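You operate a simulated robot arm through the tools that you are given. There is no shell and no other tool.

The job below is to be done with a simulated two-armed robot. You get a single attempt, and the scene is never put back.

## Task
Pick up the blue marker with one hand, pass it to the other hand and put it on the seat of the posing stool.

The check looks at the end state, three seconds after you hand in, the way a careful person would. Anything else that was tipped, shoved, dropped, spilled or broken makes it a failure.

## Robot
Two 6-joint arms with two-finger parallel grippers on one trunk, on a base that moves. Base frame: it is fixed to the floor where the robot stands at the start and does not move with it; the origin is under the middle of the robot, x ahead of it, y to its left, z up. Lengths are in m, angles in rad, forces in N, time in s.
The left shoulder is at the start at [-0.105, 0.177, 0.734], the right one opposite. With the tool pointing down near the work surface each hand reaches from about 0.1 to 0.68 m from the robot's upright axis, wherever it stands, measured 20 degrees to its own side. Places, roughly: blue marker (3x3x11 cm) [2.5, -3.1, 0.8]; seat of the posing stool (25x25 cm) [-0.46, -4.9, 0.62]. Payload 1.57 kg a hand.
The tool frame of a hand sits at the grasp point between the pads (the TCP): z along the fingers, y along the line on which they close. The tips reach 0.03 m beyond it. Largest opening 0.08 m; finger width 0.017, thickness 0.012; the body of the gripper, 0.04 by 0.082 m, starts 0.08 m behind the TCP.
Orientation is told as [roll, pitch, yaw] about the base's x, y, z axes, in that order, counted from this pose: with the fingers straight down and closing along the base's y, the tool's x points along the base's -x, its y along +y and its z along -z.

## Interface
- The arms move only by the tool send_rows. It takes "left_plan", "right_plan" or both (then of equal length, played together; a hand with none holds still); each is a list that holds one entry, the list of rows, each a list of 7 numbers: the shift along the tool's x, y, z in units of 30 mm (1.0 is 30 mm), then the turn, a rotation vector about the tool's x, y, z in units of 4 degrees (1.0 is 4 degrees), then the gripper command, from -1 (shut) to 1 (fully open), values between in proportion. In form: [[[x, y, z, rx, ry, rz, hand], ...]]. A call has 1 to 20 rows; each row shifts and turns the commanded pose from where the row before left it, along the tool's axes as they then stand. A call with a number of a shift or a turn outside -1 to 1 is refused whole. Each row takes 0.2 s and may step no farther than 0.05 m and 0.15 rad from the row before; otherwise, or with a gripper value out of range, the whole call is refused. A pose out of reach is approached as far as the arm can. The call stops where the force on the tool passes 40 N (or 10 N more than at its start, if that is more) or the arm is blocked; 0.2 s more then pass. Each finger travels about 0.072 m/s and halts on what it meets, pressing with about 27 N; the grip force reading is that of the motor and also rises with nothing between the fingers. The clock runs only during rows and for 0.2 s after the last one: add rows that do not move to give the fingers time. It gives the time, the measured TCP pose, the force on the tool (base axes), the opening and the grip force at its end, in the units of the frame above (readings bear some noise), with the torque about the TCP (base axes, N m) and any sound that the robot's microphone picked up, and new pictures: "show" is both (left out), scene, wrist or none (wrist: the cameras of the hands that moved).
- Cameras (640 x 400 px; columns grow to the right, rows downward): "scene" is now at [0.0525, -0.0036, 1.4723]; the picture's right is [-0.04, -1.00, 0.00], its down [-0.60, 0.02, -0.80] and it looks along [0.80, -0.03, -0.60] (base axes); focal length 258 px, centre (320, 200). "left" rides on the left gripper at [0.072, 0.007, -0.122] in its tool frame; the picture's right is [-0.09, 1.00, 0.00], its down [-0.84, -0.08, -0.54] and it looks along [-0.54, -0.05, 0.84] (tool axes); focal length 238 px, centre (320, 200). "right" rides on the right gripper at [0.072, -0.007, -0.122] in its tool frame; the picture's right is [0.09, 1.00, 0.00], its down [-0.84, 0.08, -0.54] and it looks along [-0.54, 0.05, 0.84] (tool axes); focal length 238 px, centre (320, 200). There is no depth. A picture from a camera that has moved, and an enlarged one, comes with that camera's place and axes in the base frame and with its lens.
- lift_body(by): moves the trunk up (or, below 0, down) by that many m; the arms and the scene camera ride with it, the base frame stays. It gives what a move gives, with no picture.
- drive_base(legs): drives the robot by 1 to 6 legs, each [ahead, left, turn to the left] in m, m and rad, along the robot's own axes; the way and the turn of a leg run together, so that a leg with both is an arc; at most 1.5 m and 3.142 rad a leg. The arms and the cameras ride along, it lands a little off, and it stops where it bumps. It gives what a move gives, and a new picture of the scene camera.
- turn_head(pan, tilt): turns the head with the scene camera to pan (to the left, within 2.496 rad either way) and tilt (down, from -0.506 to 1.204), counted from straight ahead of the robot (the tilt from the chest, where the trunk bows). It gives what a move gives, and a new picture of the scene camera.
- close_up(camera, box): a new picture of the part [left, top, right, bottom] of that camera's present view, enlarged. The clock stands still meanwhile.
- finish_job(): hands the job in; it is judged then, once.

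Nothing tells you exact positions but the pictures and the camera data. Unless the task says otherwise, let go and move clear before handing in.

The tools are called after "Request:" by a JSON object that holds its "fn" and its "kwargs". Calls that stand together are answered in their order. send_rows: Moves the arms, as the interface text tells. Its arguments: {"type":"object","properties":{"left_plan":{"type":"array","items":{"type":"array","items":{"type":"array","items":{"type":"number"}}}},"right_plan":{"type":"array","items":{"type":"array","items":{"type":"array","items":{"type":"number"}}}},"show":{"type":"string","enum":["both","scene","wrist","none"]}},"required":[]} The other tools are called the same way: lift_body (by) moves the trunk up or down; drive_base (legs) drives the base; turn_head (pan, tilt) turns the head that bears the scene camera; close_up (camera, box) takes an enlarged picture of a part of a camera's view; finish_job () hands the job in.

At the start:

```text
time_s: 0.0
left_position: [0.4345, 0.1865, 1.0305]
left_orientation: [0.001, 0.0, 0.001]
left_contact_force: [-0.1, -0.6, 0.3]
left_torque: [-0.02, -0.01, 0.0]
left_opening: 0.0801
left_finger_force: 0.0
right_position: [0.3921, -0.1305, 1.1116]
right_orientation: [-0.001, -0.001, -0.001]
right_contact_force: [0.3, 0.7, 0.8]
right_torque: [0.0, 0.0, -0.02]
right_opening: 0.0798
right_finger_force: 0.1
trunk travel left (down, up): [-0.175, 0.153]
robot x, y, heading: [0.0025, -0.003, -0.002]
head pan, tilt (commanded): [-0.037, 0.648]
```

scene: 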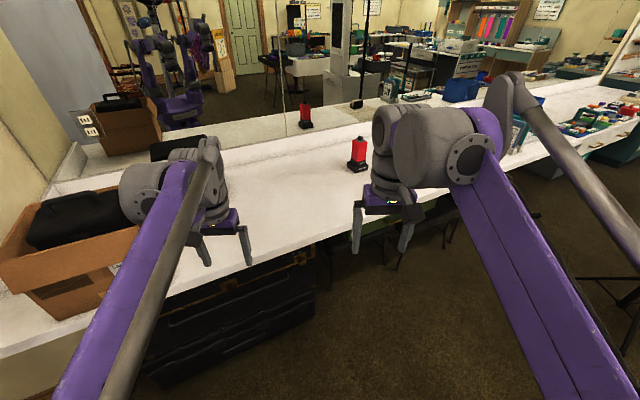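
right: 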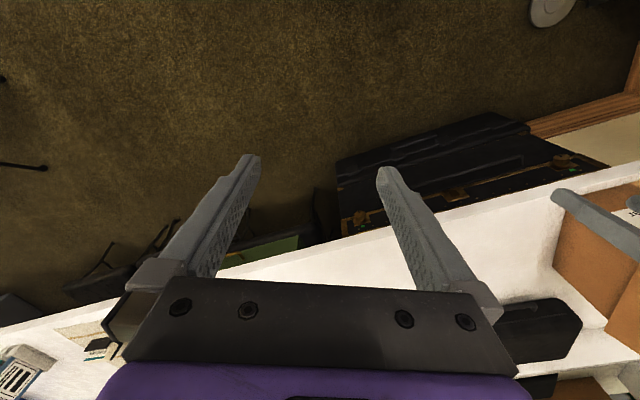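
left: 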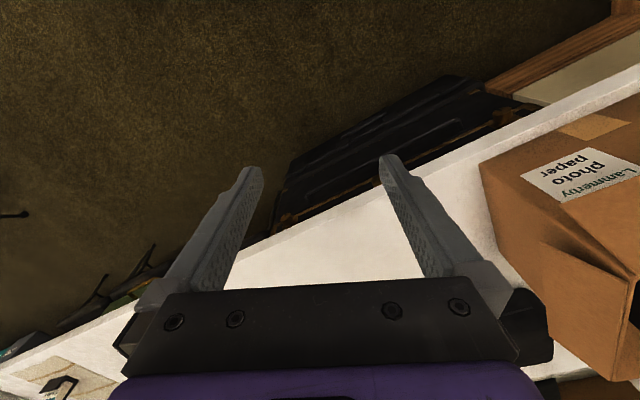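

I see a long white counter with a mirror behind it in front of me, with boxes and a red item on it; the marker should lie far ahead-right at about [2.5, -3.1, 0.8] and the stool behind-right at about [-0.46, -4.9]. First I look around with the head.

Request:
{"fn": "turn_head", "kwargs": {"pan": -0.9, "tilt": 0.3}}

Request:
{"fn": "turn_head", "kwargs": {"pan": -1.8, "tilt": 0.3}}

Request:
{"fn": "turn_head", "kwargs": {"pan": 2.3, "tilt": 0.4}}

```text
time_s: 1.2
left_position: [0.435, 0.1874, 1.032]
left_orientation: [0.0, 0.0, 0.0]
left_contact_force: [0.0, 0.1, 0.1]
left_torque: [0.03, 0.0, 0.02]
left_opening: 0.0801
left_finger_force: 0.0
right_position: [0.3923, -0.1317, 1.1106]
right_orientation: [-0.001, 0.001, 0.0]
right_contact_force: [-0.2, -0.1, 0.5]
right_torque: [0.01, 0.02, 0.03]
right_opening: 0.08
right_finger_force: 0.0
trunk travel left (down, up): [-0.175, 0.153]
robot x, y, heading: [0.0002, -0.0011, 0.001]
head pan, tilt (commanded): [-0.901, 0.3]
camera scene: at [0.0238, -0.0735, 1.5039], right [-0.78, -0.62, 0.0], down [-0.18, 0.23, -0.96], along [0.59, -0.75, -0.3], focal length 258 px, centre (320, 200)
```

scene: 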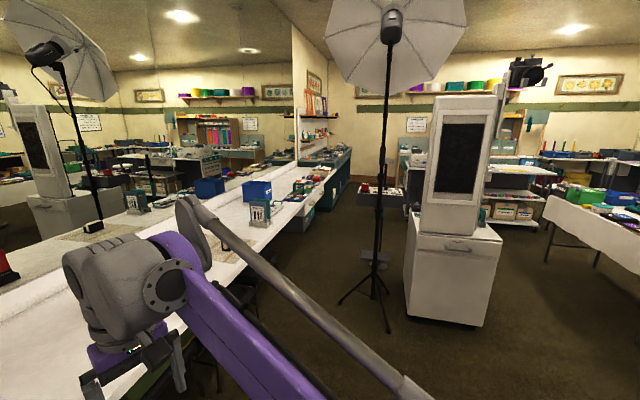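

```text
time_s: 2.4
left_position: [0.4344, 0.1869, 1.032]
left_orientation: [0.0, 0.0, 0.0]
left_contact_force: [-0.2, 0.3, 0.4]
left_torque: [0.02, -0.01, -0.04]
left_opening: 0.0801
left_finger_force: 0.1
right_position: [0.3931, -0.1307, 1.1108]
right_orientation: [-0.001, 0.001, 0.001]
right_contact_force: [-0.2, 0.3, 0.1]
right_torque: [0.03, -0.02, 0.02]
right_opening: 0.0802
right_finger_force: 0.0
trunk travel left (down, up): [-0.175, 0.153]
robot x, y, heading: [-0.0027, 0.0032, 0.003]
head pan, tilt (commanded): [-1.799, 0.3]
camera scene: at [-0.0554, -0.0914, 1.504], right [-0.97, 0.23, 0.0], down [0.07, 0.29, -0.96], along [-0.22, -0.93, -0.3], focal length 258 px, centre (320, 200)
```

scene: 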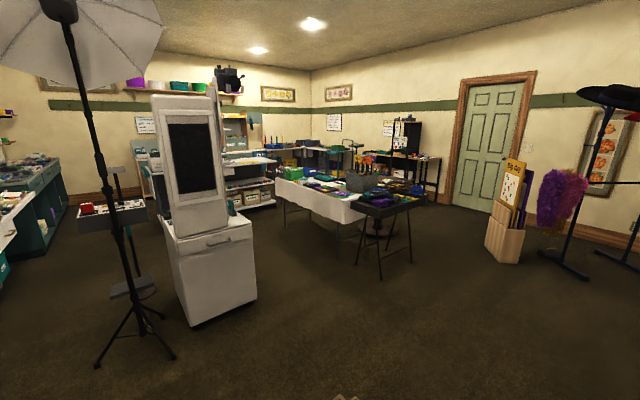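

```text
time_s: 5.7
left_position: [0.4348, 0.1871, 1.0326]
left_orientation: [-0.001, 0.001, 0.0]
left_contact_force: [0.1, 0.7, -0.8]
left_torque: [0.0, 0.0, 0.0]
left_opening: 0.0802
left_finger_force: 0.1
right_position: [0.3927, -0.1303, 1.1108]
right_orientation: [0.001, 0.0, 0.0]
right_contact_force: [0.2, 0.6, -0.3]
right_torque: [0.01, -0.02, 0.03]
right_opening: 0.08
right_finger_force: 0.1
trunk travel left (down, up): [-0.175, 0.153]
robot x, y, heading: [-0.0019, 0.0016, 0.006]
head pan, tilt (commanded): [2.3, 0.4]
camera scene: at [-0.096, 0.0687, 1.4947], right [0.75, 0.67, 0.0], down [0.26, -0.29, -0.92], along [-0.61, 0.69, -0.39], focal length 258 px, centre (320, 200)
```

scene: 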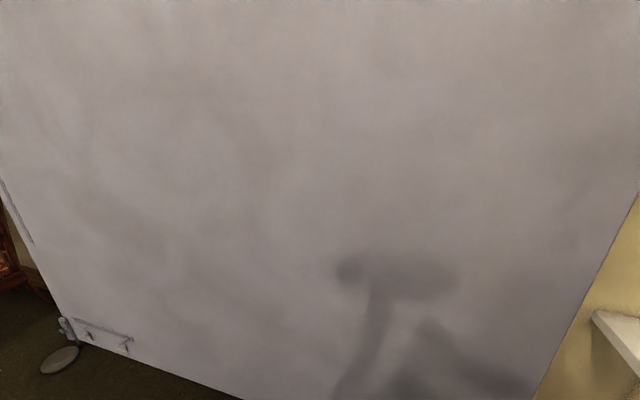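

The table cluster lies to my right and the white photo kiosk stands between. I zoom in on the areas where the marker and the stool should be.

Request:
{"fn": "turn_head", "kwargs": {"pan": -0.9, "tilt": 0.3}}

Request:
{"fn": "close_up", "kwargs": {"camera": "scene", "box": [240, 120, 400, 220]}}

Request:
{"fn": "turn_head", "kwargs": {"pan": -1.6, "tilt": 0.3}}

Request:
{"fn": "close_up", "kwargs": {"camera": "scene", "box": [260, 120, 500, 270]}}

```text
time_s: 8.4
left_position: [0.4345, 0.1878, 1.0322]
left_orientation: [0.0, 0.002, 0.001]
left_contact_force: [0.1, -0.3, -0.8]
left_torque: [0.02, -0.01, 0.03]
left_opening: 0.08
left_finger_force: 0.0
right_position: [0.3921, -0.1301, 1.1113]
right_orientation: [-0.001, 0.0, 0.002]
right_contact_force: [-0.4, -0.5, 0.2]
right_torque: [0.03, 0.03, -0.03]
right_opening: 0.08
right_finger_force: 0.0
trunk travel left (down, up): [-0.175, 0.153]
robot x, y, heading: [0.0009, -0.0004, 0.002]
head pan, tilt (commanded): [-0.901, 0.3]
camera scene: at [0.0238, -0.0736, 1.504], right [-0.78, -0.62, 0.0], down [-0.18, 0.23, -0.96], along [0.59, -0.75, -0.3], focal length 258 px, centre (320, 200)
```

scene: 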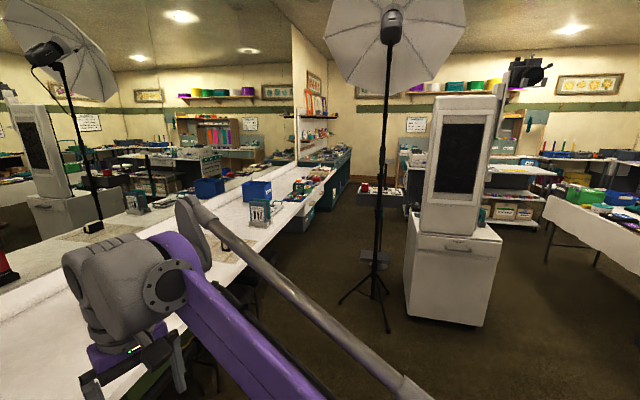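

```text
4.00 times, centred on (320, 170) of scene
camera zoom: at [0.0238, -0.0736, 1.504], right [-0.78, -0.62, 0.0], down [-0.18, 0.23, -0.96], along [0.59, -0.75, -0.3], focal length 1033 px, centre (320, 320)
```

zoom: 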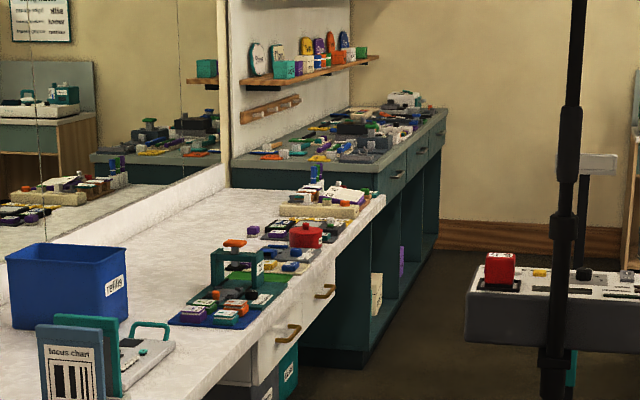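

```text
time_s: 9.5
left_position: [0.4351, 0.1877, 1.0314]
left_orientation: [0.001, -0.001, -0.001]
left_contact_force: [0.8, -0.2, -1.0]
left_torque: [0.0, 0.0, 0.04]
left_opening: 0.0799
left_finger_force: 0.1
right_position: [0.3921, -0.1316, 1.111]
right_orientation: [0.001, -0.001, 0.001]
right_contact_force: [-1.1, -0.6, -0.4]
right_torque: [0.0, 0.0, 0.02]
right_opening: 0.0799
right_finger_force: 0.1
trunk travel left (down, up): [-0.175, 0.153]
robot x, y, heading: [-0.0028, 0.0007, 0.0]
head pan, tilt (commanded): [-1.6, 0.3]
camera scene: at [-0.037, -0.0937, 1.504], right [-1.0, 0.03, 0.0], down [0.01, 0.3, -0.96], along [-0.03, -0.95, -0.3], focal length 258 px, centre (320, 200)
```

scene: 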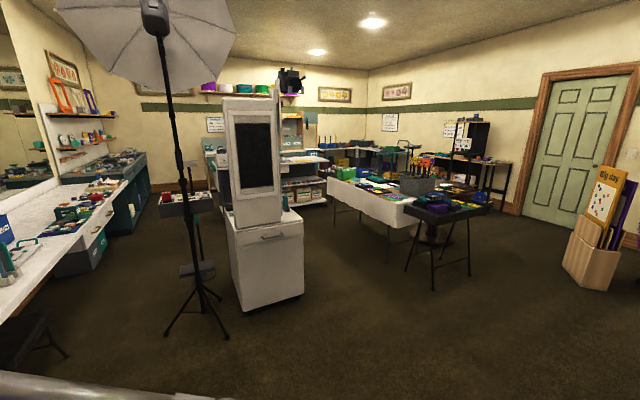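

```text
2.67 times, centred on (380, 195) of scene
camera zoom: at [-0.037, -0.0937, 1.504], right [-1.0, 0.03, 0.0], down [0.01, 0.3, -0.96], along [-0.03, -0.95, -0.3], focal length 689 px, centre (160, 213)
```

zoom: 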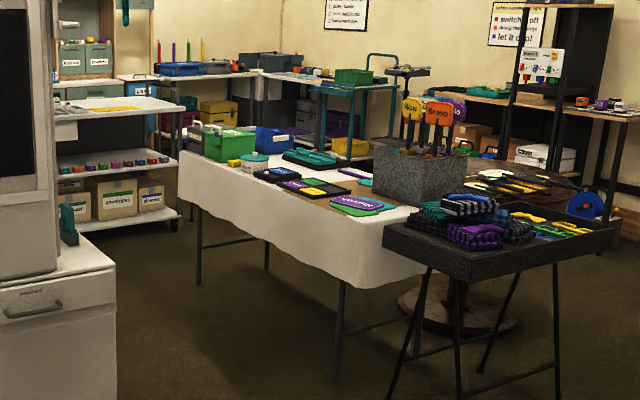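

The white counter runs obliquely to the right; the marker should be near its far end, and the light stand plus white kiosk block the direct way along the counter. I take enlarged views to map obstacles before driving.

Request:
{"fn": "close_up", "kwargs": {"camera": "scene", "box": [140, 150, 300, 350]}}

Request:
{"fn": "close_up", "kwargs": {"camera": "scene", "box": [0, 130, 160, 230]}}

Request:
{"fn": "turn_head", "kwargs": {"pan": -1.6, "tilt": 1.0}}

Request:
{"fn": "turn_head", "kwargs": {"pan": -2.4, "tilt": 0.6}}

```text
2.00 times, centred on (220, 250) of scene
camera zoom: at [-0.037, -0.0937, 1.504], right [-1.0, 0.03, 0.0], down [0.01, 0.3, -0.96], along [-0.03, -0.95, -0.3], focal length 517 px, centre (520, 100)
```

zoom: 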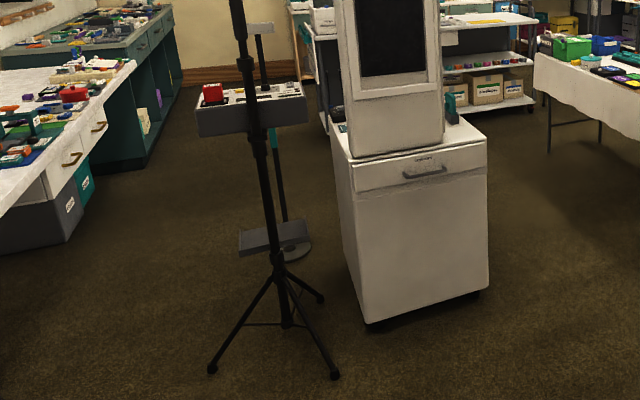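

```text
4.00 times, centred on (80, 180) of scene
camera zoom: at [-0.037, -0.0937, 1.504], right [-1.0, 0.03, 0.0], down [0.01, 0.3, -0.96], along [-0.03, -0.95, -0.3], focal length 1033 px, centre (1280, 280)
```

zoom: 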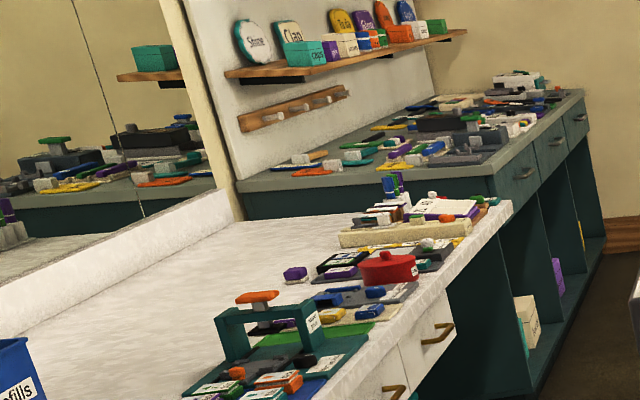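

```text
time_s: 10.6
left_position: [0.4336, 0.1887, 1.0316]
left_orientation: [0.0, 0.0, -0.001]
left_contact_force: [-0.9, -0.8, -1.0]
left_torque: [0.02, -0.02, 0.01]
left_opening: 0.0799
left_finger_force: 0.1
right_position: [0.393, -0.1302, 1.1114]
right_orientation: [0.0, 0.0, -0.001]
right_contact_force: [0.3, 0.1, -0.4]
right_torque: [-0.01, -0.02, -0.02]
right_opening: 0.08
right_finger_force: 0.0
trunk travel left (down, up): [-0.175, 0.153]
robot x, y, heading: [-0.0019, -0.0006, -0.0]
head pan, tilt (commanded): [-1.6, 1.0]
camera scene: at [-0.0363, -0.0701, 1.4445], right [-1.0, 0.03, 0.0], down [0.03, 0.84, -0.54], along [-0.02, -0.54, -0.84], focal length 258 px, centre (320, 200)
```

scene: 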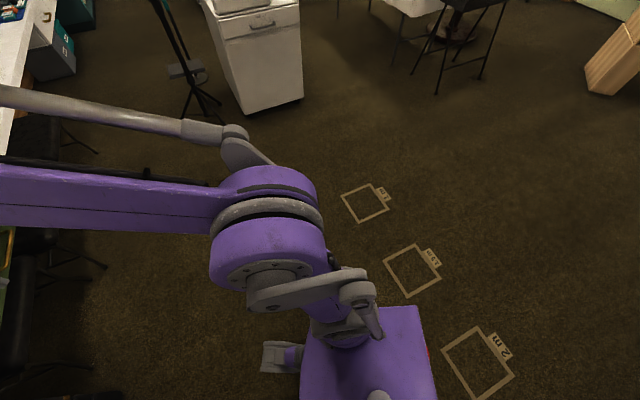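

```text
time_s: 11.7
left_position: [0.4347, 0.1872, 1.0318]
left_orientation: [0.0, 0.0, 0.0]
left_contact_force: [-0.7, -0.3, 0.9]
left_torque: [0.02, -0.05, 0.01]
left_opening: 0.0801
left_finger_force: 0.0
right_position: [0.3932, -0.132, 1.112]
right_orientation: [-0.001, 0.002, -0.002]
right_contact_force: [0.1, -0.1, -0.5]
right_torque: [0.0, -0.03, 0.01]
right_opening: 0.08
right_finger_force: 0.1
trunk travel left (down, up): [-0.175, 0.153]
robot x, y, heading: [-0.0013, 0.0012, 0.0]
head pan, tilt (commanded): [-2.4, 0.6]
camera scene: at [-0.0994, -0.0602, 1.4764], right [-0.68, 0.74, 0.0], down [0.42, 0.38, -0.82], along [-0.61, -0.56, -0.57], focal length 258 px, centre (320, 200)
```

scene: 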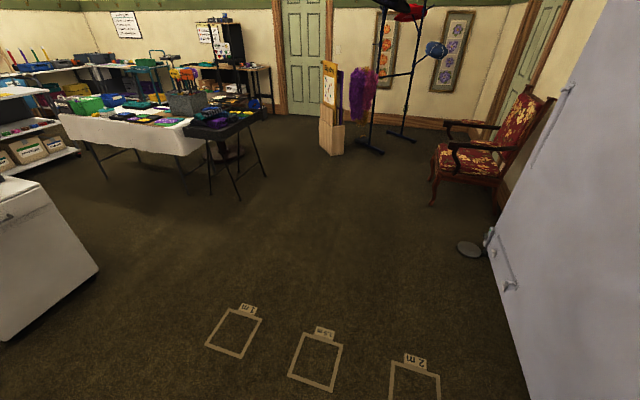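

The aisle between the kiosk and the cloth table looks about 1 m wide, so I'll go back and to the right, turn parallel to the counter, and go around the kiosk. First legs now, with the head looking ahead.

Request:
{"fn": "turn_head", "kwargs": {"pan": 0.0, "tilt": 0.5}}

Request:
{"fn": "drive_base", "kwargs": {"legs": [[-0.45, -0.6, 0], [-0.417, -0.759, 0], [0, 0, -1.087]]}}

```text
time_s: 13.9
left_position: [0.4347, 0.1874, 1.0313]
left_orientation: [0.0, -0.001, 0.0]
left_contact_force: [0.4, 0.1, -0.3]
left_torque: [-0.01, 0.01, -0.05]
left_opening: 0.0801
left_finger_force: 0.0
right_position: [0.3924, -0.1316, 1.1111]
right_orientation: [-0.001, 0.002, 0.001]
right_contact_force: [-0.2, -0.6, 0.2]
right_torque: [0.0, 0.0, 0.0]
right_opening: 0.08
right_finger_force: 0.0
trunk travel left (down, up): [-0.175, 0.153]
robot x, y, heading: [-0.0001, 0.0018, 0.004]
head pan, tilt (commanded): [0.0, 0.499]
camera scene: at [0.0567, -0.0004, 1.4856], right [0.0, -1.0, 0.0], down [-0.48, 0.0, -0.88], along [0.88, 0.0, -0.48], focal length 258 px, centre (320, 200)
```

scene: 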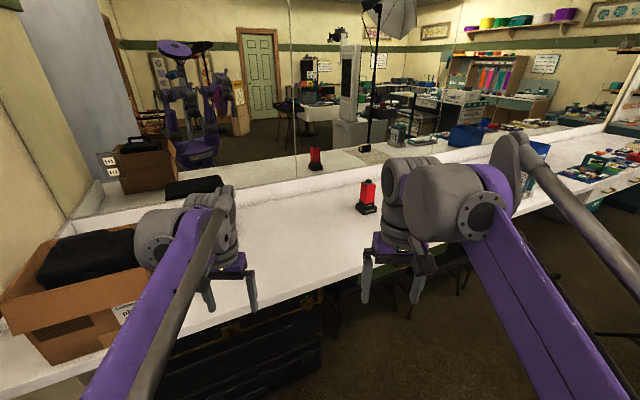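

```text
time_s: 29.2
left_position: [-0.5469, -1.676, 1.0318]
left_orientation: [0.0, 0.001, -1.138]
left_contact_force: [0.0, -0.8, -0.9]
left_torque: [0.03, 0.01, 0.01]
left_opening: 0.0802
left_finger_force: 0.0
right_position: [-0.8537, -1.7726, 1.1106]
right_orientation: [0.001, 0.0, -1.138]
right_contact_force: [-0.3, 0.4, 0.0]
right_torque: [-0.01, -0.01, 0.02]
right_opening: 0.0804
right_finger_force: 0.1
trunk travel left (down, up): [-0.175, 0.153]
robot x, y, heading: [-0.9001, -1.3578, -1.138]
head pan, tilt (commanded): [0.0, 0.499]
camera scene: at [-0.8749, -1.4104, 1.4856], right [-0.91, -0.42, 0.0], down [-0.2, 0.43, -0.88], along [0.37, -0.8, -0.48], focal length 258 px, centre (320, 200)
```

scene: 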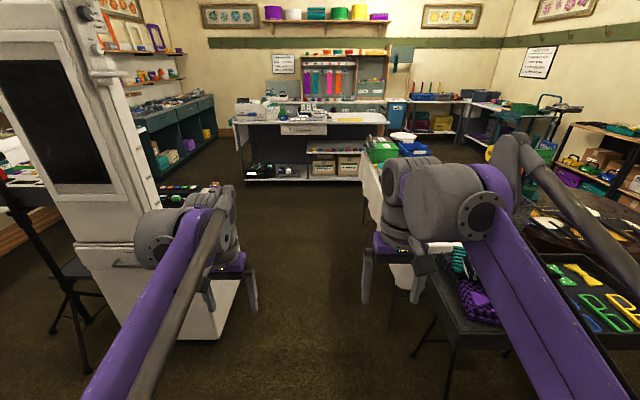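

I'm at (-0.90, -1.36) facing down the aisle; kiosk on the left, black tray and cloth table on the right, a white shelf unit ahead. I zoom towards where the stool should be and the aisle.

Request:
{"fn": "close_up", "kwargs": {"camera": "scene", "box": [340, 100, 500, 200]}}

Request:
{"fn": "close_up", "kwargs": {"camera": "scene", "box": [120, 120, 280, 220]}}

```text
4.00 times, centred on (420, 150) of scene
camera zoom: at [-0.8749, -1.4104, 1.4856], right [-0.91, -0.42, 0.0], down [-0.2, 0.43, -0.88], along [0.37, -0.8, -0.48], focal length 1033 px, centre (-80, 400)
```

zoom: 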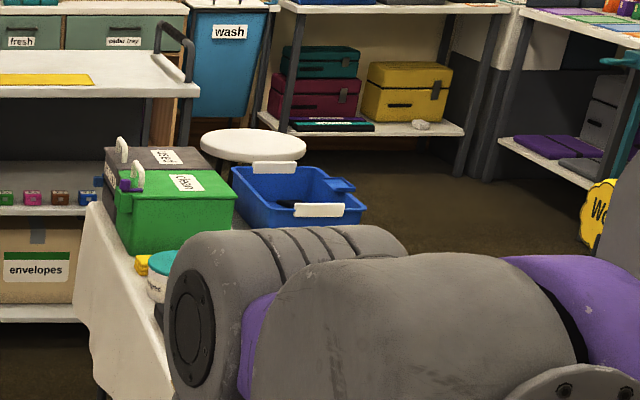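

```text
4.00 times, centred on (200, 170) of scene
camera zoom: at [-0.8749, -1.4104, 1.4856], right [-0.91, -0.42, 0.0], down [-0.2, 0.43, -0.88], along [0.37, -0.8, -0.48], focal length 1033 px, centre (800, 320)
```

zoom: 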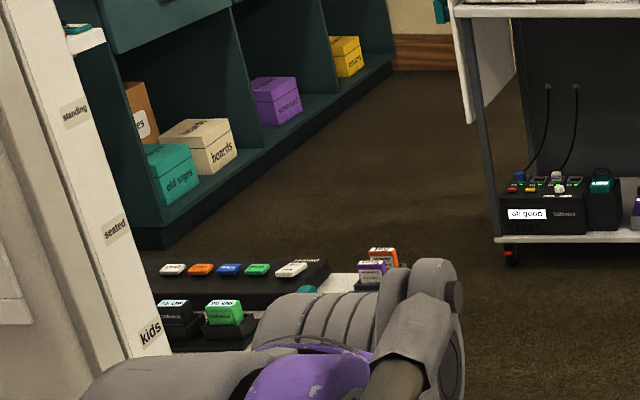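

The cream round seat beyond the end of the cloth table (right of the shelf unit) is the posing stool, matching about (-0.46, -4.85, 0.62). Now I drive down the aisle to get past the kiosk.

Request:
{"fn": "drive_base", "kwargs": {"legs": [[0, 0, 0.05], [1.2, 0, 0]]}}

```text
time_s: 35.8
left_position: [0.0209, -2.7383, 1.0309]
left_orientation: [-0.001, -0.001, -1.098]
left_contact_force: [-0.2, 0.0, -0.8]
left_torque: [0.02, 0.01, 0.0]
left_opening: 0.0799
left_finger_force: 0.2
right_position: [-0.2801, -2.8444, 1.1107]
right_orientation: [0.0, -0.001, -1.099]
right_contact_force: [-0.3, 0.9, -0.7]
right_torque: [-0.01, 0.04, 0.0]
right_opening: 0.0799
right_finger_force: 0.2
trunk travel left (down, up): [-0.175, 0.153]
robot x, y, heading: [-0.3404, -2.4353, -1.103]
head pan, tilt (commanded): [0.0, 0.499]
camera scene: at [-0.3158, -2.4848, 1.4856], right [-0.89, -0.45, 0.0], down [-0.22, 0.43, -0.88], along [0.4, -0.78, -0.48], focal length 258 px, centre (320, 200)
```

scene: 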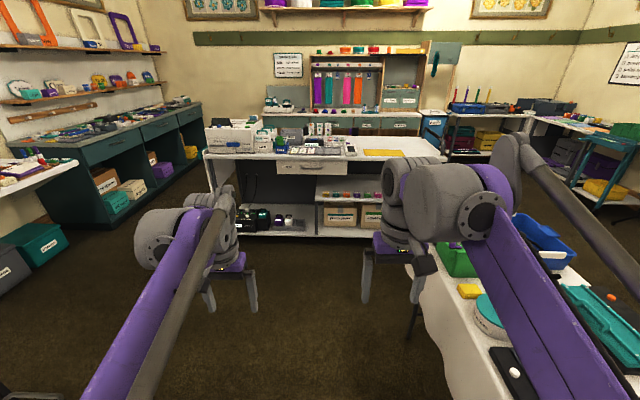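

Aisle is clear ahead; I continue 1.15 m and then turn left towards the counter.

Request:
{"fn": "drive_base", "kwargs": {"legs": [[1.15, 0, 0], [0, 0, 1.587]]}}

```text
time_s: 45.4
left_position: [0.4514, -3.0858, 1.0316]
left_orientation: [0.0, 0.0, 0.474]
left_contact_force: [-0.2, -0.2, 0.2]
left_torque: [-0.01, 0.01, 0.0]
left_opening: 0.08
left_finger_force: 0.1
right_position: [0.5584, -3.3882, 1.1108]
right_orientation: [0.0, 0.0, 0.475]
right_contact_force: [0.0, 0.4, 0.3]
right_torque: [0.05, -0.02, -0.02]
right_opening: 0.08
right_finger_force: 0.0
trunk travel left (down, up): [-0.175, 0.153]
robot x, y, heading: [0.1478, -3.4517, 0.473]
head pan, tilt (commanded): [0.0, 0.499]
camera scene: at [0.2011, -3.4275, 1.4856], right [0.46, -0.89, 0.0], down [-0.43, -0.22, -0.88], along [0.78, 0.4, -0.48], focal length 258 px, centre (320, 200)
```

scene: 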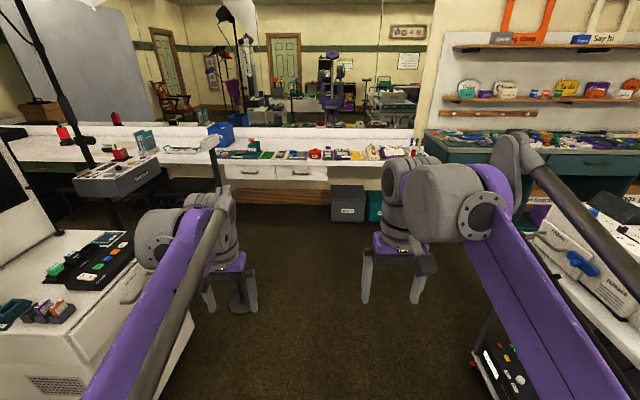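

I'm past the kiosk and facing the counter; the marker should be near its right end. Zooming there.

Request:
{"fn": "close_up", "kwargs": {"camera": "scene", "box": [310, 110, 470, 210]}}

Request:
{"fn": "close_up", "kwargs": {"camera": "scene", "box": [0, 100, 320, 300]}}

```text
4.00 times, centred on (390, 160) of scene
camera zoom: at [0.2011, -3.4275, 1.4856], right [0.46, -0.89, 0.0], down [-0.43, -0.22, -0.88], along [0.78, 0.4, -0.48], focal length 1033 px, centre (40, 360)
```

zoom: 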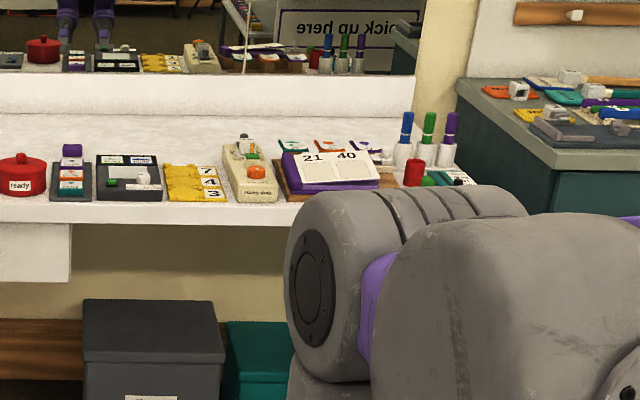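

```text
2.00 times, centred on (160, 200) of scene
camera zoom: at [0.2011, -3.4275, 1.4856], right [0.46, -0.89, 0.0], down [-0.43, -0.22, -0.88], along [0.78, 0.4, -0.48], focal length 517 px, centre (640, 200)
```

zoom: 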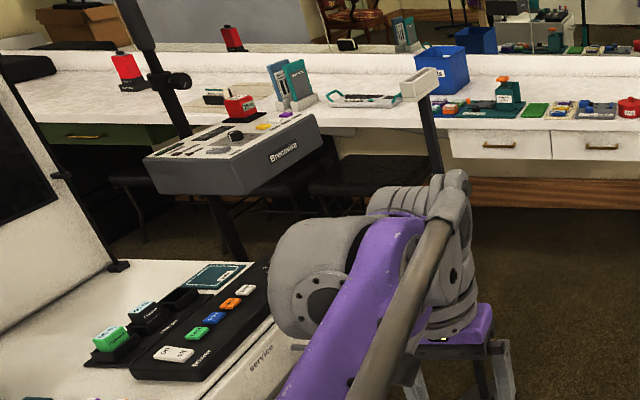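

Four markers stand at the counter's right end (blue, green, purple with white lower parts, and a red one). I check my own shape in the mirror to judge how near the base can get to the counter.

Request:
{"fn": "close_up", "kwargs": {"camera": "scene", "box": [280, 40, 400, 115]}}

Request:
{"fn": "close_up", "kwargs": {"camera": "scene", "box": [372, 125, 436, 165]}}

```text
5.33 times, centred on (340, 78) of scene
camera zoom: at [0.2011, -3.4275, 1.4856], right [0.46, -0.89, 0.0], down [-0.43, -0.22, -0.88], along [0.78, 0.4, -0.48], focal length 1378 px, centre (213, 853)
```

zoom: 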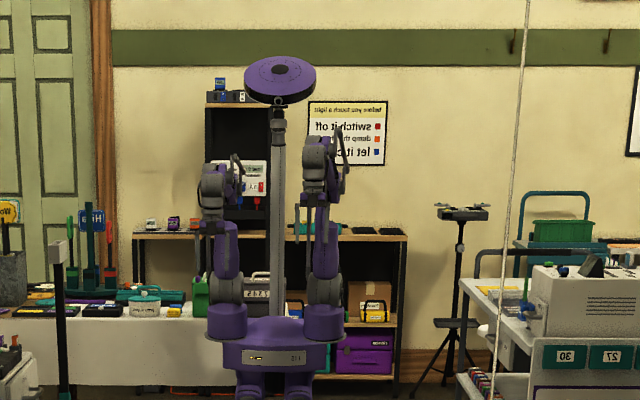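

```text
10.00 times, centred on (404, 145) of scene
camera zoom: at [0.2011, -3.4275, 1.4856], right [0.46, -0.89, 0.0], down [-0.43, -0.22, -0.88], along [0.78, 0.4, -0.48], focal length 2583 px, centre (-520, 750)
```

zoom: 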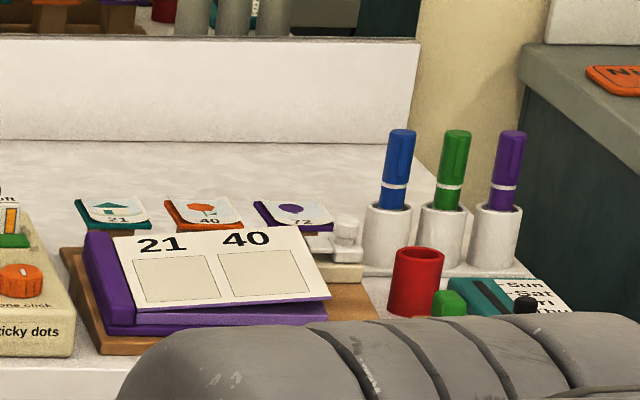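

The blue marker stands loosely in a white cup, one of three in a row, blue leftmost. I look down in front of me to learn how far my base protrudes.

Request:
{"fn": "turn_head", "kwargs": {"pan": 0.0, "tilt": 1.2}}

Request:
{"fn": "turn_head", "kwargs": {"pan": -1.0, "tilt": 1.2}}

Request:
{"fn": "turn_head", "kwargs": {"pan": -1.6, "tilt": 0.5}}

Request:
{"fn": "turn_head", "kwargs": {"pan": -2.4, "tilt": 0.5}}

```text
time_s: 46.5
left_position: [0.4508, -3.0858, 1.0325]
left_orientation: [0.002, 0.001, 0.476]
left_contact_force: [0.3, 0.0, 0.6]
left_torque: [0.03, 0.01, 0.01]
left_opening: 0.08
left_finger_force: 0.0
right_position: [0.5578, -3.3884, 1.1107]
right_orientation: [0.001, 0.0, 0.474]
right_contact_force: [0.5, -0.4, 0.2]
right_torque: [0.01, 0.0, -0.01]
right_opening: 0.08
right_finger_force: 0.1
trunk travel left (down, up): [-0.175, 0.153]
robot x, y, heading: [0.1473, -3.4558, 0.477]
head pan, tilt (commanded): [0.0, 1.201]
camera scene: at [0.1699, -3.4435, 1.4319], right [0.46, -0.89, 0.0], down [-0.83, -0.43, -0.36], along [0.32, 0.17, -0.93], focal length 258 px, centre (320, 200)
```

scene: 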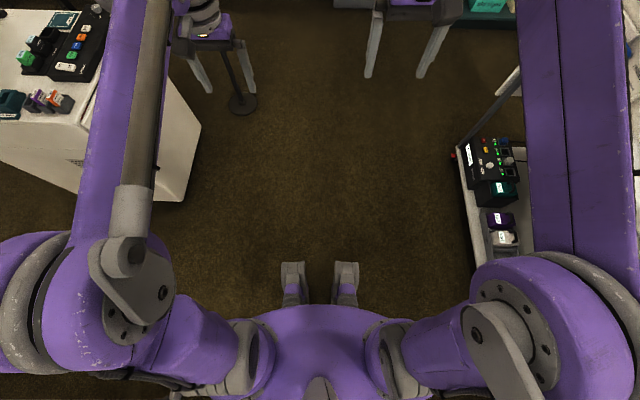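

```text
time_s: 47.8
left_position: [0.4523, -3.0858, 1.0322]
left_orientation: [0.001, 0.0, 0.476]
left_contact_force: [-0.5, 0.1, -0.5]
left_torque: [0.01, 0.0, -0.04]
left_opening: 0.08
left_finger_force: 0.2
right_position: [0.5584, -3.3888, 1.1116]
right_orientation: [-0.001, 0.0, 0.474]
right_contact_force: [-0.1, 0.2, -0.1]
right_torque: [0.01, -0.03, -0.02]
right_opening: 0.0798
right_finger_force: 0.0
trunk travel left (down, up): [-0.175, 0.153]
robot x, y, heading: [0.1468, -3.4511, 0.477]
head pan, tilt (commanded): [-1.0, 1.201]
camera scene: at [0.1686, -3.4971, 1.4319], right [-0.5, -0.87, 0.0], down [-0.81, 0.47, -0.36], along [0.31, -0.18, -0.93], focal length 258 px, centre (320, 200)
```

scene: 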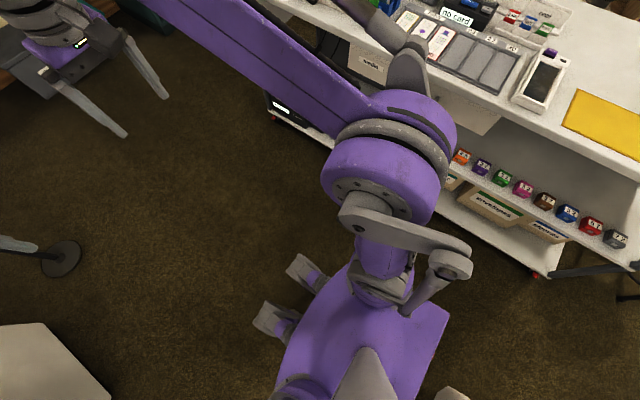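

```text
time_s: 48.9
left_position: [0.45, -3.0864, 1.0316]
left_orientation: [0.001, 0.001, 0.474]
left_contact_force: [-0.4, 0.0, 0.5]
left_torque: [0.0, 0.01, 0.03]
left_opening: 0.0801
left_finger_force: 0.1
right_position: [0.5585, -3.3881, 1.1114]
right_orientation: [0.0, 0.0, 0.476]
right_contact_force: [0.6, 0.1, 0.6]
right_torque: [-0.02, -0.02, 0.01]
right_opening: 0.0801
right_finger_force: 0.1
trunk travel left (down, up): [-0.175, 0.153]
robot x, y, heading: [0.1533, -3.4542, 0.471]
head pan, tilt (commanded): [-1.6, 0.499]
camera scene: at [0.1594, -3.5512, 1.4855], right [-0.9, -0.43, 0.0], down [-0.21, 0.43, -0.88], along [0.38, -0.79, -0.48], focal length 258 px, centre (320, 200)
```

scene: 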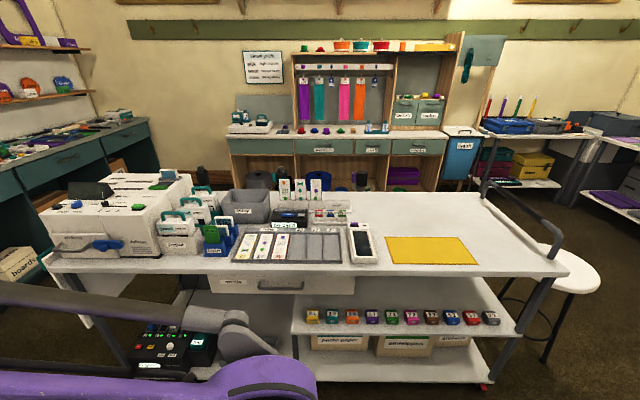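

```text
time_s: 50.0
left_position: [0.4508, -3.0854, 1.0329]
left_orientation: [0.0, 0.001, 0.476]
left_contact_force: [-0.6, -0.2, 0.4]
left_torque: [0.0, 0.01, -0.02]
left_opening: 0.0799
left_finger_force: 0.1
right_position: [0.5594, -3.3879, 1.1119]
right_orientation: [-0.001, 0.001, 0.476]
right_contact_force: [0.8, -0.3, 0.0]
right_torque: [0.01, 0.0, -0.02]
right_opening: 0.0802
right_finger_force: 0.1
trunk travel left (down, up): [-0.175, 0.153]
robot x, y, heading: [0.1533, -3.451, 0.475]
head pan, tilt (commanded): [-2.4, 0.499]
camera scene: at [0.0887, -3.5545, 1.4856], right [-0.94, 0.35, 0.0], down [0.17, 0.45, -0.88], along [-0.3, -0.82, -0.48], focal length 258 px, centre (320, 200)
```

scene: 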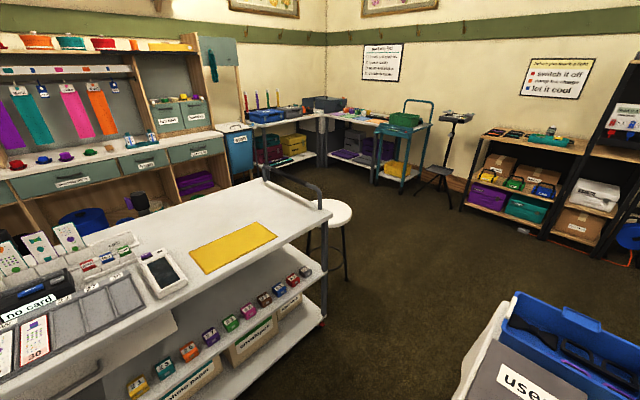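

There's open floor around the stool, which stands at the end of the white cart, and my base feet only reach about 0.2 m ahead. I shift slightly right and drive toward the counter, keeping clear of the post on the left and the cart on the right.

Request:
{"fn": "turn_head", "kwargs": {"pan": 0.0, "tilt": 0.7}}

Request:
{"fn": "drive_base", "kwargs": {"legs": [[0, -0.12, 0.009], [1.25, 0, 0]]}}

```text
time_s: 52.2
left_position: [0.4511, -3.0861, 1.0324]
left_orientation: [0.001, 0.0, 0.474]
left_contact_force: [-0.2, -0.7, 0.0]
left_torque: [-0.02, 0.0, 0.01]
left_opening: 0.0798
left_finger_force: 0.0
right_position: [0.5598, -3.3884, 1.1112]
right_orientation: [0.0, 0.001, 0.475]
right_contact_force: [-0.1, -0.4, 0.3]
right_torque: [0.0, 0.02, 0.0]
right_opening: 0.0798
right_finger_force: 0.0
trunk travel left (down, up): [-0.175, 0.153]
robot x, y, heading: [0.1537, -3.4515, 0.475]
head pan, tilt (commanded): [0.0, 0.7]
camera scene: at [0.1957, -3.4303, 1.4678], right [0.46, -0.89, 0.0], down [-0.57, -0.29, -0.76], along [0.68, 0.35, -0.64], focal length 258 px, centre (320, 200)
```

scene: 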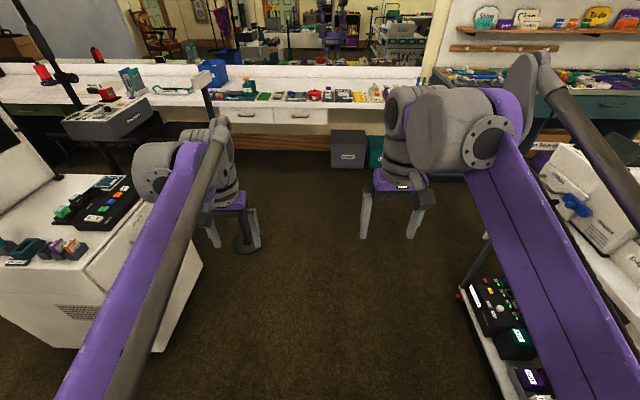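

```text
time_s: 59.8
left_position: [1.6236, -2.6157, 1.0329]
left_orientation: [-0.002, -0.001, 0.474]
left_contact_force: [-0.2, 0.5, 0.8]
left_torque: [0.02, 0.01, 0.01]
left_opening: 0.0796
left_finger_force: 0.0
right_position: [1.7312, -2.9176, 1.1109]
right_orientation: [0.0, 0.001, 0.469]
right_contact_force: [-0.2, 0.1, -0.5]
right_torque: [0.02, 0.01, -0.01]
right_opening: 0.08
right_finger_force: 0.1
trunk travel left (down, up): [-0.175, 0.153]
robot x, y, heading: [1.3265, -2.9781, 0.47]
head pan, tilt (commanded): [0.0, 0.7]
camera scene: at [1.3671, -2.9579, 1.4678], right [0.45, -0.89, 0.0], down [-0.57, -0.29, -0.76], along [0.68, 0.35, -0.64], focal length 258 px, centre (320, 200)
```

scene: 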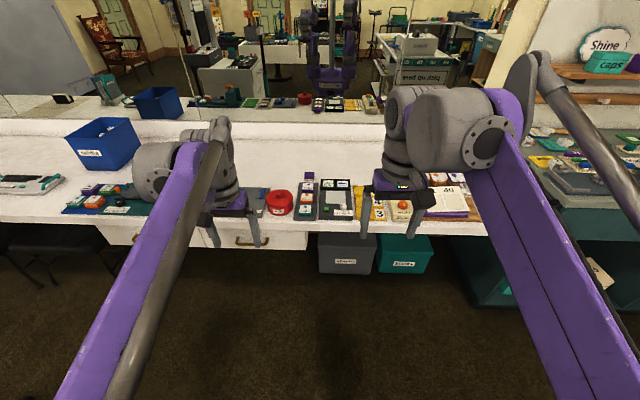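

I'm in front of the counter at about (1.33, -2.98); next I move a bit closer and strafe right so the marker comes before the right hand.

Request:
{"fn": "drive_base", "kwargs": {"legs": [[0.15, 0, 0.014], [0, -0.45, 0]]}}

```text
time_s: 65.2
left_position: [1.9574, -2.9267, 1.0325]
left_orientation: [0.0, 0.001, 0.493]
left_contact_force: [-0.2, -1.2, 0.5]
left_torque: [-0.01, -0.01, 0.01]
left_opening: 0.0802
left_finger_force: 0.1
right_position: [2.0717, -3.2276, 1.1111]
right_orientation: [0.0, 0.0, 0.496]
right_contact_force: [-0.2, 1.1, 0.0]
right_torque: [0.02, -0.01, 0.02]
right_opening: 0.0798
right_finger_force: 0.0
trunk travel left (down, up): [-0.175, 0.153]
robot x, y, heading: [1.6652, -3.2933, 0.492]
head pan, tilt (commanded): [0.0, 0.7]
camera scene: at [1.7091, -3.2768, 1.4678], right [0.47, -0.88, 0.0], down [-0.57, -0.31, -0.76], along [0.67, 0.36, -0.64], focal length 258 px, centre (320, 200)
```

scene: 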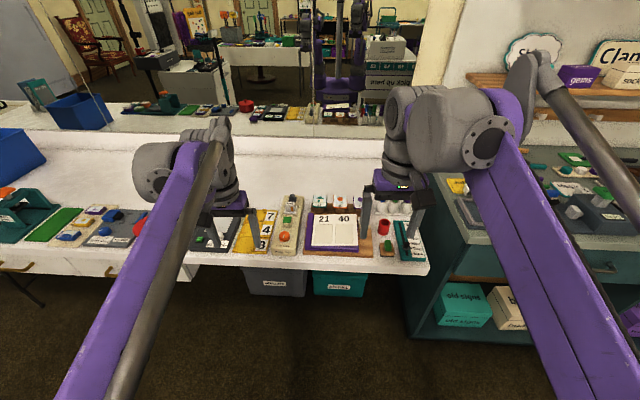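

I take the right wrist camera's view, since the gripper hides the markers in the head camera.

Request:
{"fn": "close_up", "kwargs": {"camera": "right", "box": [0, 0, 640, 400]}}

Request:
{"fn": "close_up", "kwargs": {"camera": "scene", "box": [300, 150, 460, 250]}}

Request:
{"fn": "close_up", "kwargs": {"camera": "scene", "box": [280, 0, 440, 100]}}

```text
1.00 times, centred on (320, 200) of right (not enlarged: the box is as wide or as high as the picture)
camera zoom: at [2.012, -3.2681, 1.2333], right [-0.55, 0.83, 0.0], down [0.7, 0.47, 0.54], along [0.45, 0.3, -0.84], focal length 238 px, centre (320, 200)
```

zoom: 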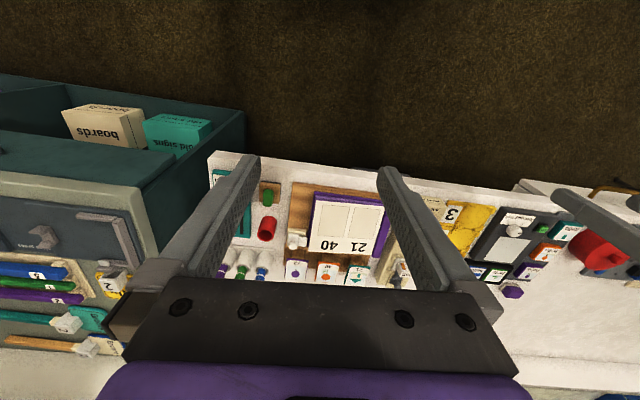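

```text
4.00 times, centred on (380, 200) of scene
camera zoom: at [1.7091, -3.2768, 1.4678], right [0.47, -0.88, 0.0], down [-0.57, -0.31, -0.76], along [0.67, 0.36, -0.64], focal length 1033 px, centre (80, 200)
```

zoom: 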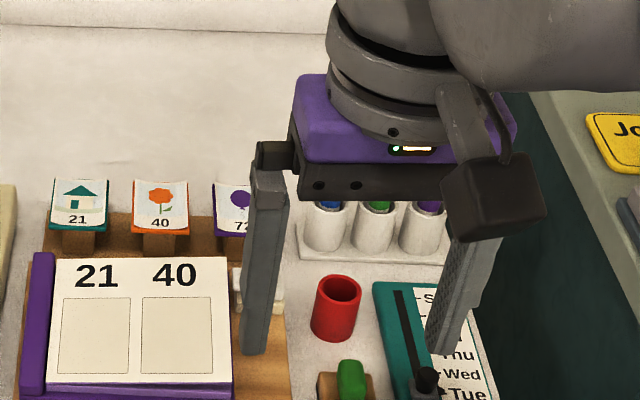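

```text
4.00 times, centred on (360, 50) of scene
camera zoom: at [1.7091, -3.2768, 1.4678], right [0.47, -0.88, 0.0], down [-0.57, -0.31, -0.76], along [0.67, 0.36, -0.64], focal length 1033 px, centre (160, 800)
```

zoom: 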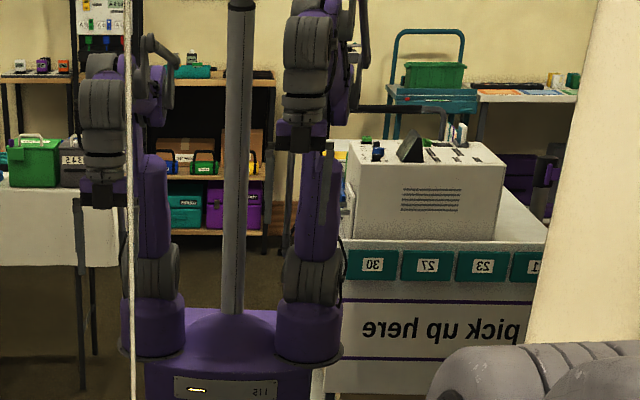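

The blue marker sits in the leftmost of three white cups at about (2.52, -3.13), cup rim near z 0.80, marker top near 0.86; the counter edge is ~0.25 m ahead of my axis-plus-feet. I move in so that the marker is about 0.52 m ahead and 0.18 m to the right.

Request:
{"fn": "drive_base", "kwargs": {"legs": [[0.3, -0.06, -0.008]]}}

Request:
{"fn": "close_up", "kwargs": {"camera": "right", "box": [0, 0, 640, 400]}}

```text
time_s: 67.3
left_position: [2.2593, -2.8404, 1.0322]
left_orientation: [0.0, -0.001, 0.486]
left_contact_force: [-0.2, -0.2, 0.5]
left_torque: [0.01, -0.01, 0.01]
left_opening: 0.0799
left_finger_force: 0.0
right_position: [2.3705, -3.1416, 1.1101]
right_orientation: [0.0, -0.001, 0.486]
right_contact_force: [0.2, -0.3, -0.6]
right_torque: [0.01, 0.01, -0.01]
right_opening: 0.0801
right_finger_force: 0.1
trunk travel left (down, up): [-0.175, 0.153]
robot x, y, heading: [1.9601, -3.208, 0.479]
head pan, tilt (commanded): [0.0, 0.7]
camera scene: at [2.008, -3.187, 1.4678], right [0.47, -0.88, 0.0], down [-0.57, -0.3, -0.76], along [0.68, 0.36, -0.64], focal length 258 px, centre (320, 200)
```

scene: 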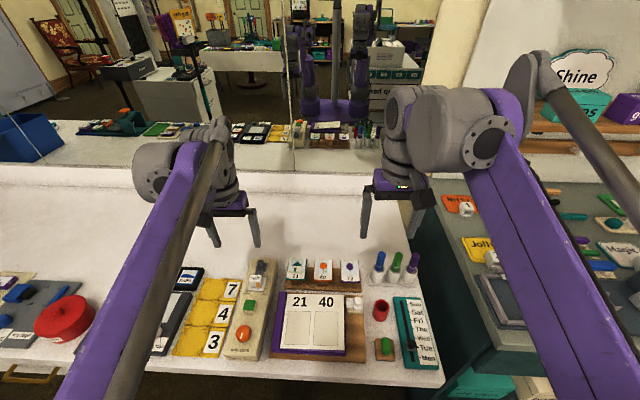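

```text
1.00 times, centred on (320, 200) of right (not enlarged: the box is as wide or as high as the picture)
camera zoom: at [2.3108, -3.1813, 1.2332], right [-0.55, 0.84, 0.0], down [0.7, 0.46, 0.54], along [0.45, 0.3, -0.84], focal length 238 px, centre (320, 200)
```

zoom: 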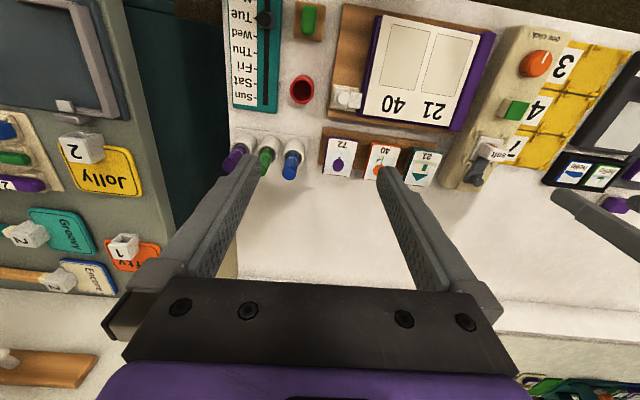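

Now the markers are plainly in view behind the red cup. I zoom from both cameras to fix the blue marker's position.

Request:
{"fn": "close_up", "kwargs": {"camera": "scene", "box": [348, 235, 428, 285]}}

Request:
{"fn": "close_up", "kwargs": {"camera": "right", "box": [220, 80, 380, 180]}}

```text
8.00 times, centred on (388, 260) of scene
camera zoom: at [2.008, -3.187, 1.4678], right [0.47, -0.88, 0.0], down [-0.57, -0.3, -0.76], along [0.68, 0.36, -0.64], focal length 2067 px, centre (-224, -280)
```

zoom: 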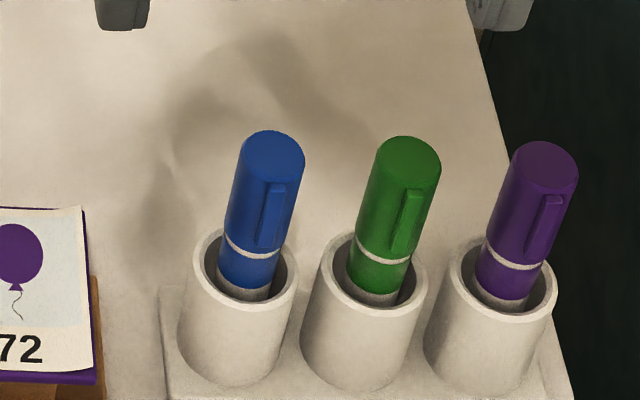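

```text
4.00 times, centred on (300, 130) of right
camera zoom: at [2.3108, -3.1813, 1.2332], right [-0.55, 0.84, 0.0], down [0.7, 0.46, 0.54], along [0.45, 0.3, -0.84], focal length 953 px, centre (400, 480)
```

zoom: 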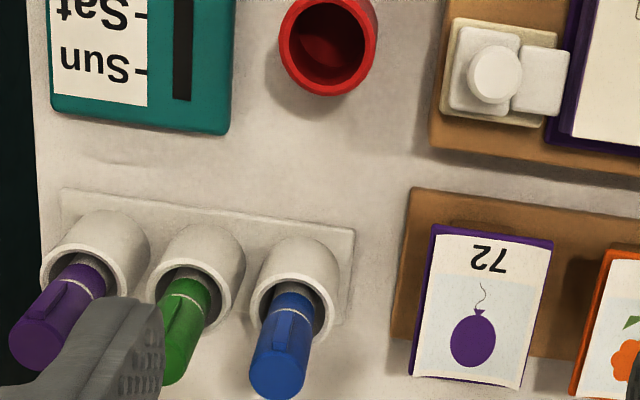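

The two views put the marker top near (2.48, -3.13, ~0.9), with the counter nearer z 0.80 than 0.75. I check with the left wrist camera for a better baseline on height.

Request:
{"fn": "close_up", "kwargs": {"camera": "left", "box": [0, 0, 640, 400]}}

Request:
{"fn": "close_up", "kwargs": {"camera": "scene", "box": [260, 80, 420, 180]}}

```text
1.00 times, centred on (320, 200) of left (not enlarged: the box is as wide or as high as the picture)
camera zoom: at [2.1934, -2.8678, 1.1541], right [-0.38, 0.92, 0.0], down [0.78, 0.32, 0.54], along [0.5, 0.21, -0.84], focal length 238 px, centre (320, 200)
```

zoom: 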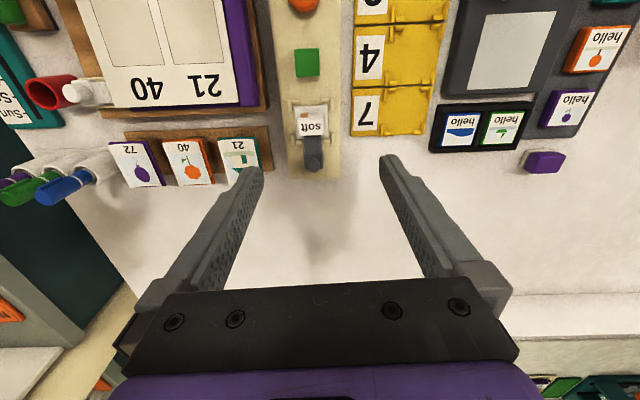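

```text
4.00 times, centred on (340, 130) of scene
camera zoom: at [2.008, -3.187, 1.4678], right [0.47, -0.88, 0.0], down [-0.57, -0.3, -0.76], along [0.68, 0.36, -0.64], focal length 1033 px, centre (240, 480)
```

zoom: 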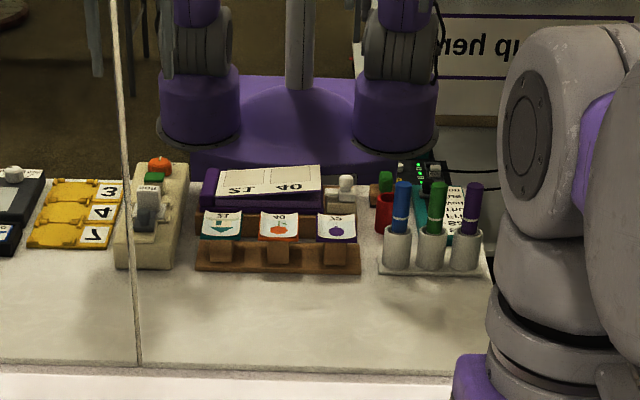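

The three cameras agree: blue marker top at about (2.479, -3.129, 0.90), cup rim at z≈0.843, green marker 4.6 cm to its right, clip facing me. I move the right hand above it and turn it 45° so the fingers close diagonally, clear of the green marker and of the clip.

Request:
{"fn": "send_rows", "kwargs": {"right_plan": [[[-0.85, -0.33, 0.3, 0, 0, 0, 0.5], [-0.85, -0.33, 0.3, 0, 0, 0, 0.5], [-0.85, -0.33, 0.3, 0, 0, 0, 0.5], [-0.85, -0.33, 0.3, 0, 0, 0, 0.5], [0, 0, 0, 0, 0, -0.94, 0.5], [0, 0, 0, 0, 0, -0.94, 0.5], [0, 0, 0, 0, 0, -0.94, 0.5], [0, 0, 0, 0, 0, -0.94, 0.5], [0, 0, 0, 0, 0, -0.94, 0.5], [0, 0, 0, 0, 0, -0.94, 0.5], [0, 0, 0, 0, 0, -0.94, 0.5], [0, 0, 0, 0, 0, -0.94, 0.5], [0, 0, 0, 0, 0, -0.94, 0.5], [0, 0, 0, 0, 0, -0.94, 0.5], [0, 0, 0, 0, 0, -0.94, 0.5], [0, 0, 0, 0, 0, -0.94, 0.5], [0, 0, 0, 0, 0, 0, 0.5]]], "show": "both"}}

```text
time_s: 70.9
left_position: [2.2591, -2.841, 1.032]
left_orientation: [0.001, 0.0, 0.485]
left_contact_force: [-0.1, 0.0, 0.4]
left_torque: [-0.01, -0.04, 0.02]
left_opening: 0.0798
left_finger_force: 0.0
right_position: [2.4792, -3.13, 1.0748]
right_orientation: [-0.001, 0.001, 1.274]
right_contact_force: [-1.1, 0.2, 0.1]
right_torque: [0.02, 0.0, -0.04]
right_opening: 0.0602
right_finger_force: 0.1
trunk travel left (down, up): [-0.175, 0.153]
robot x, y, heading: [1.9612, -3.2129, 0.481]
head pan, tilt (commanded): [0.0, 0.7]
camera scene: at [2.0074, -3.1871, 1.4678], right [0.47, -0.88, 0.0], down [-0.57, -0.3, -0.76], along [0.68, 0.36, -0.64], focal length 258 px, centre (320, 200)
camera right: at [2.4651, -3.2003, 1.1977], right [-0.98, 0.2, 0.0], down [0.17, 0.82, 0.54], along [0.11, 0.53, -0.84], focal length 238 px, centre (320, 200)
```

scene: 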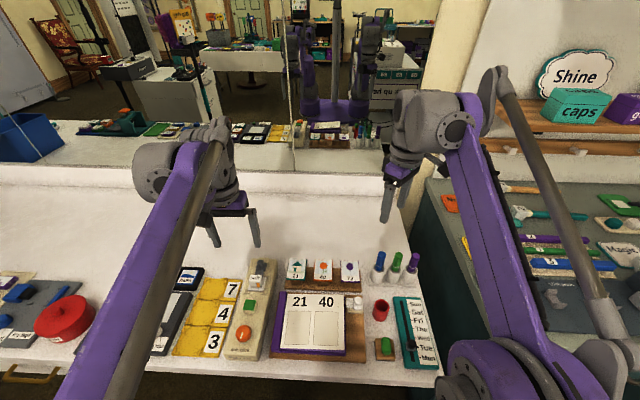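
right: 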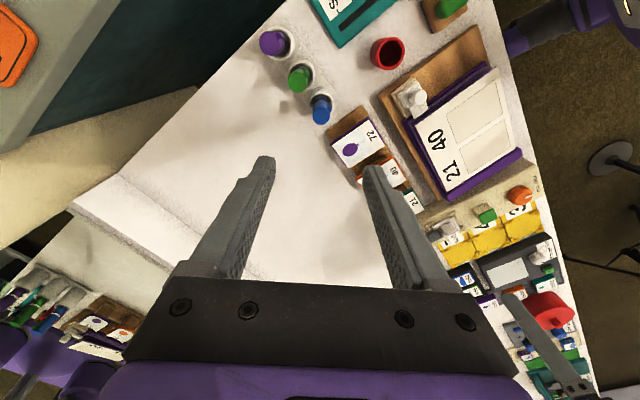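

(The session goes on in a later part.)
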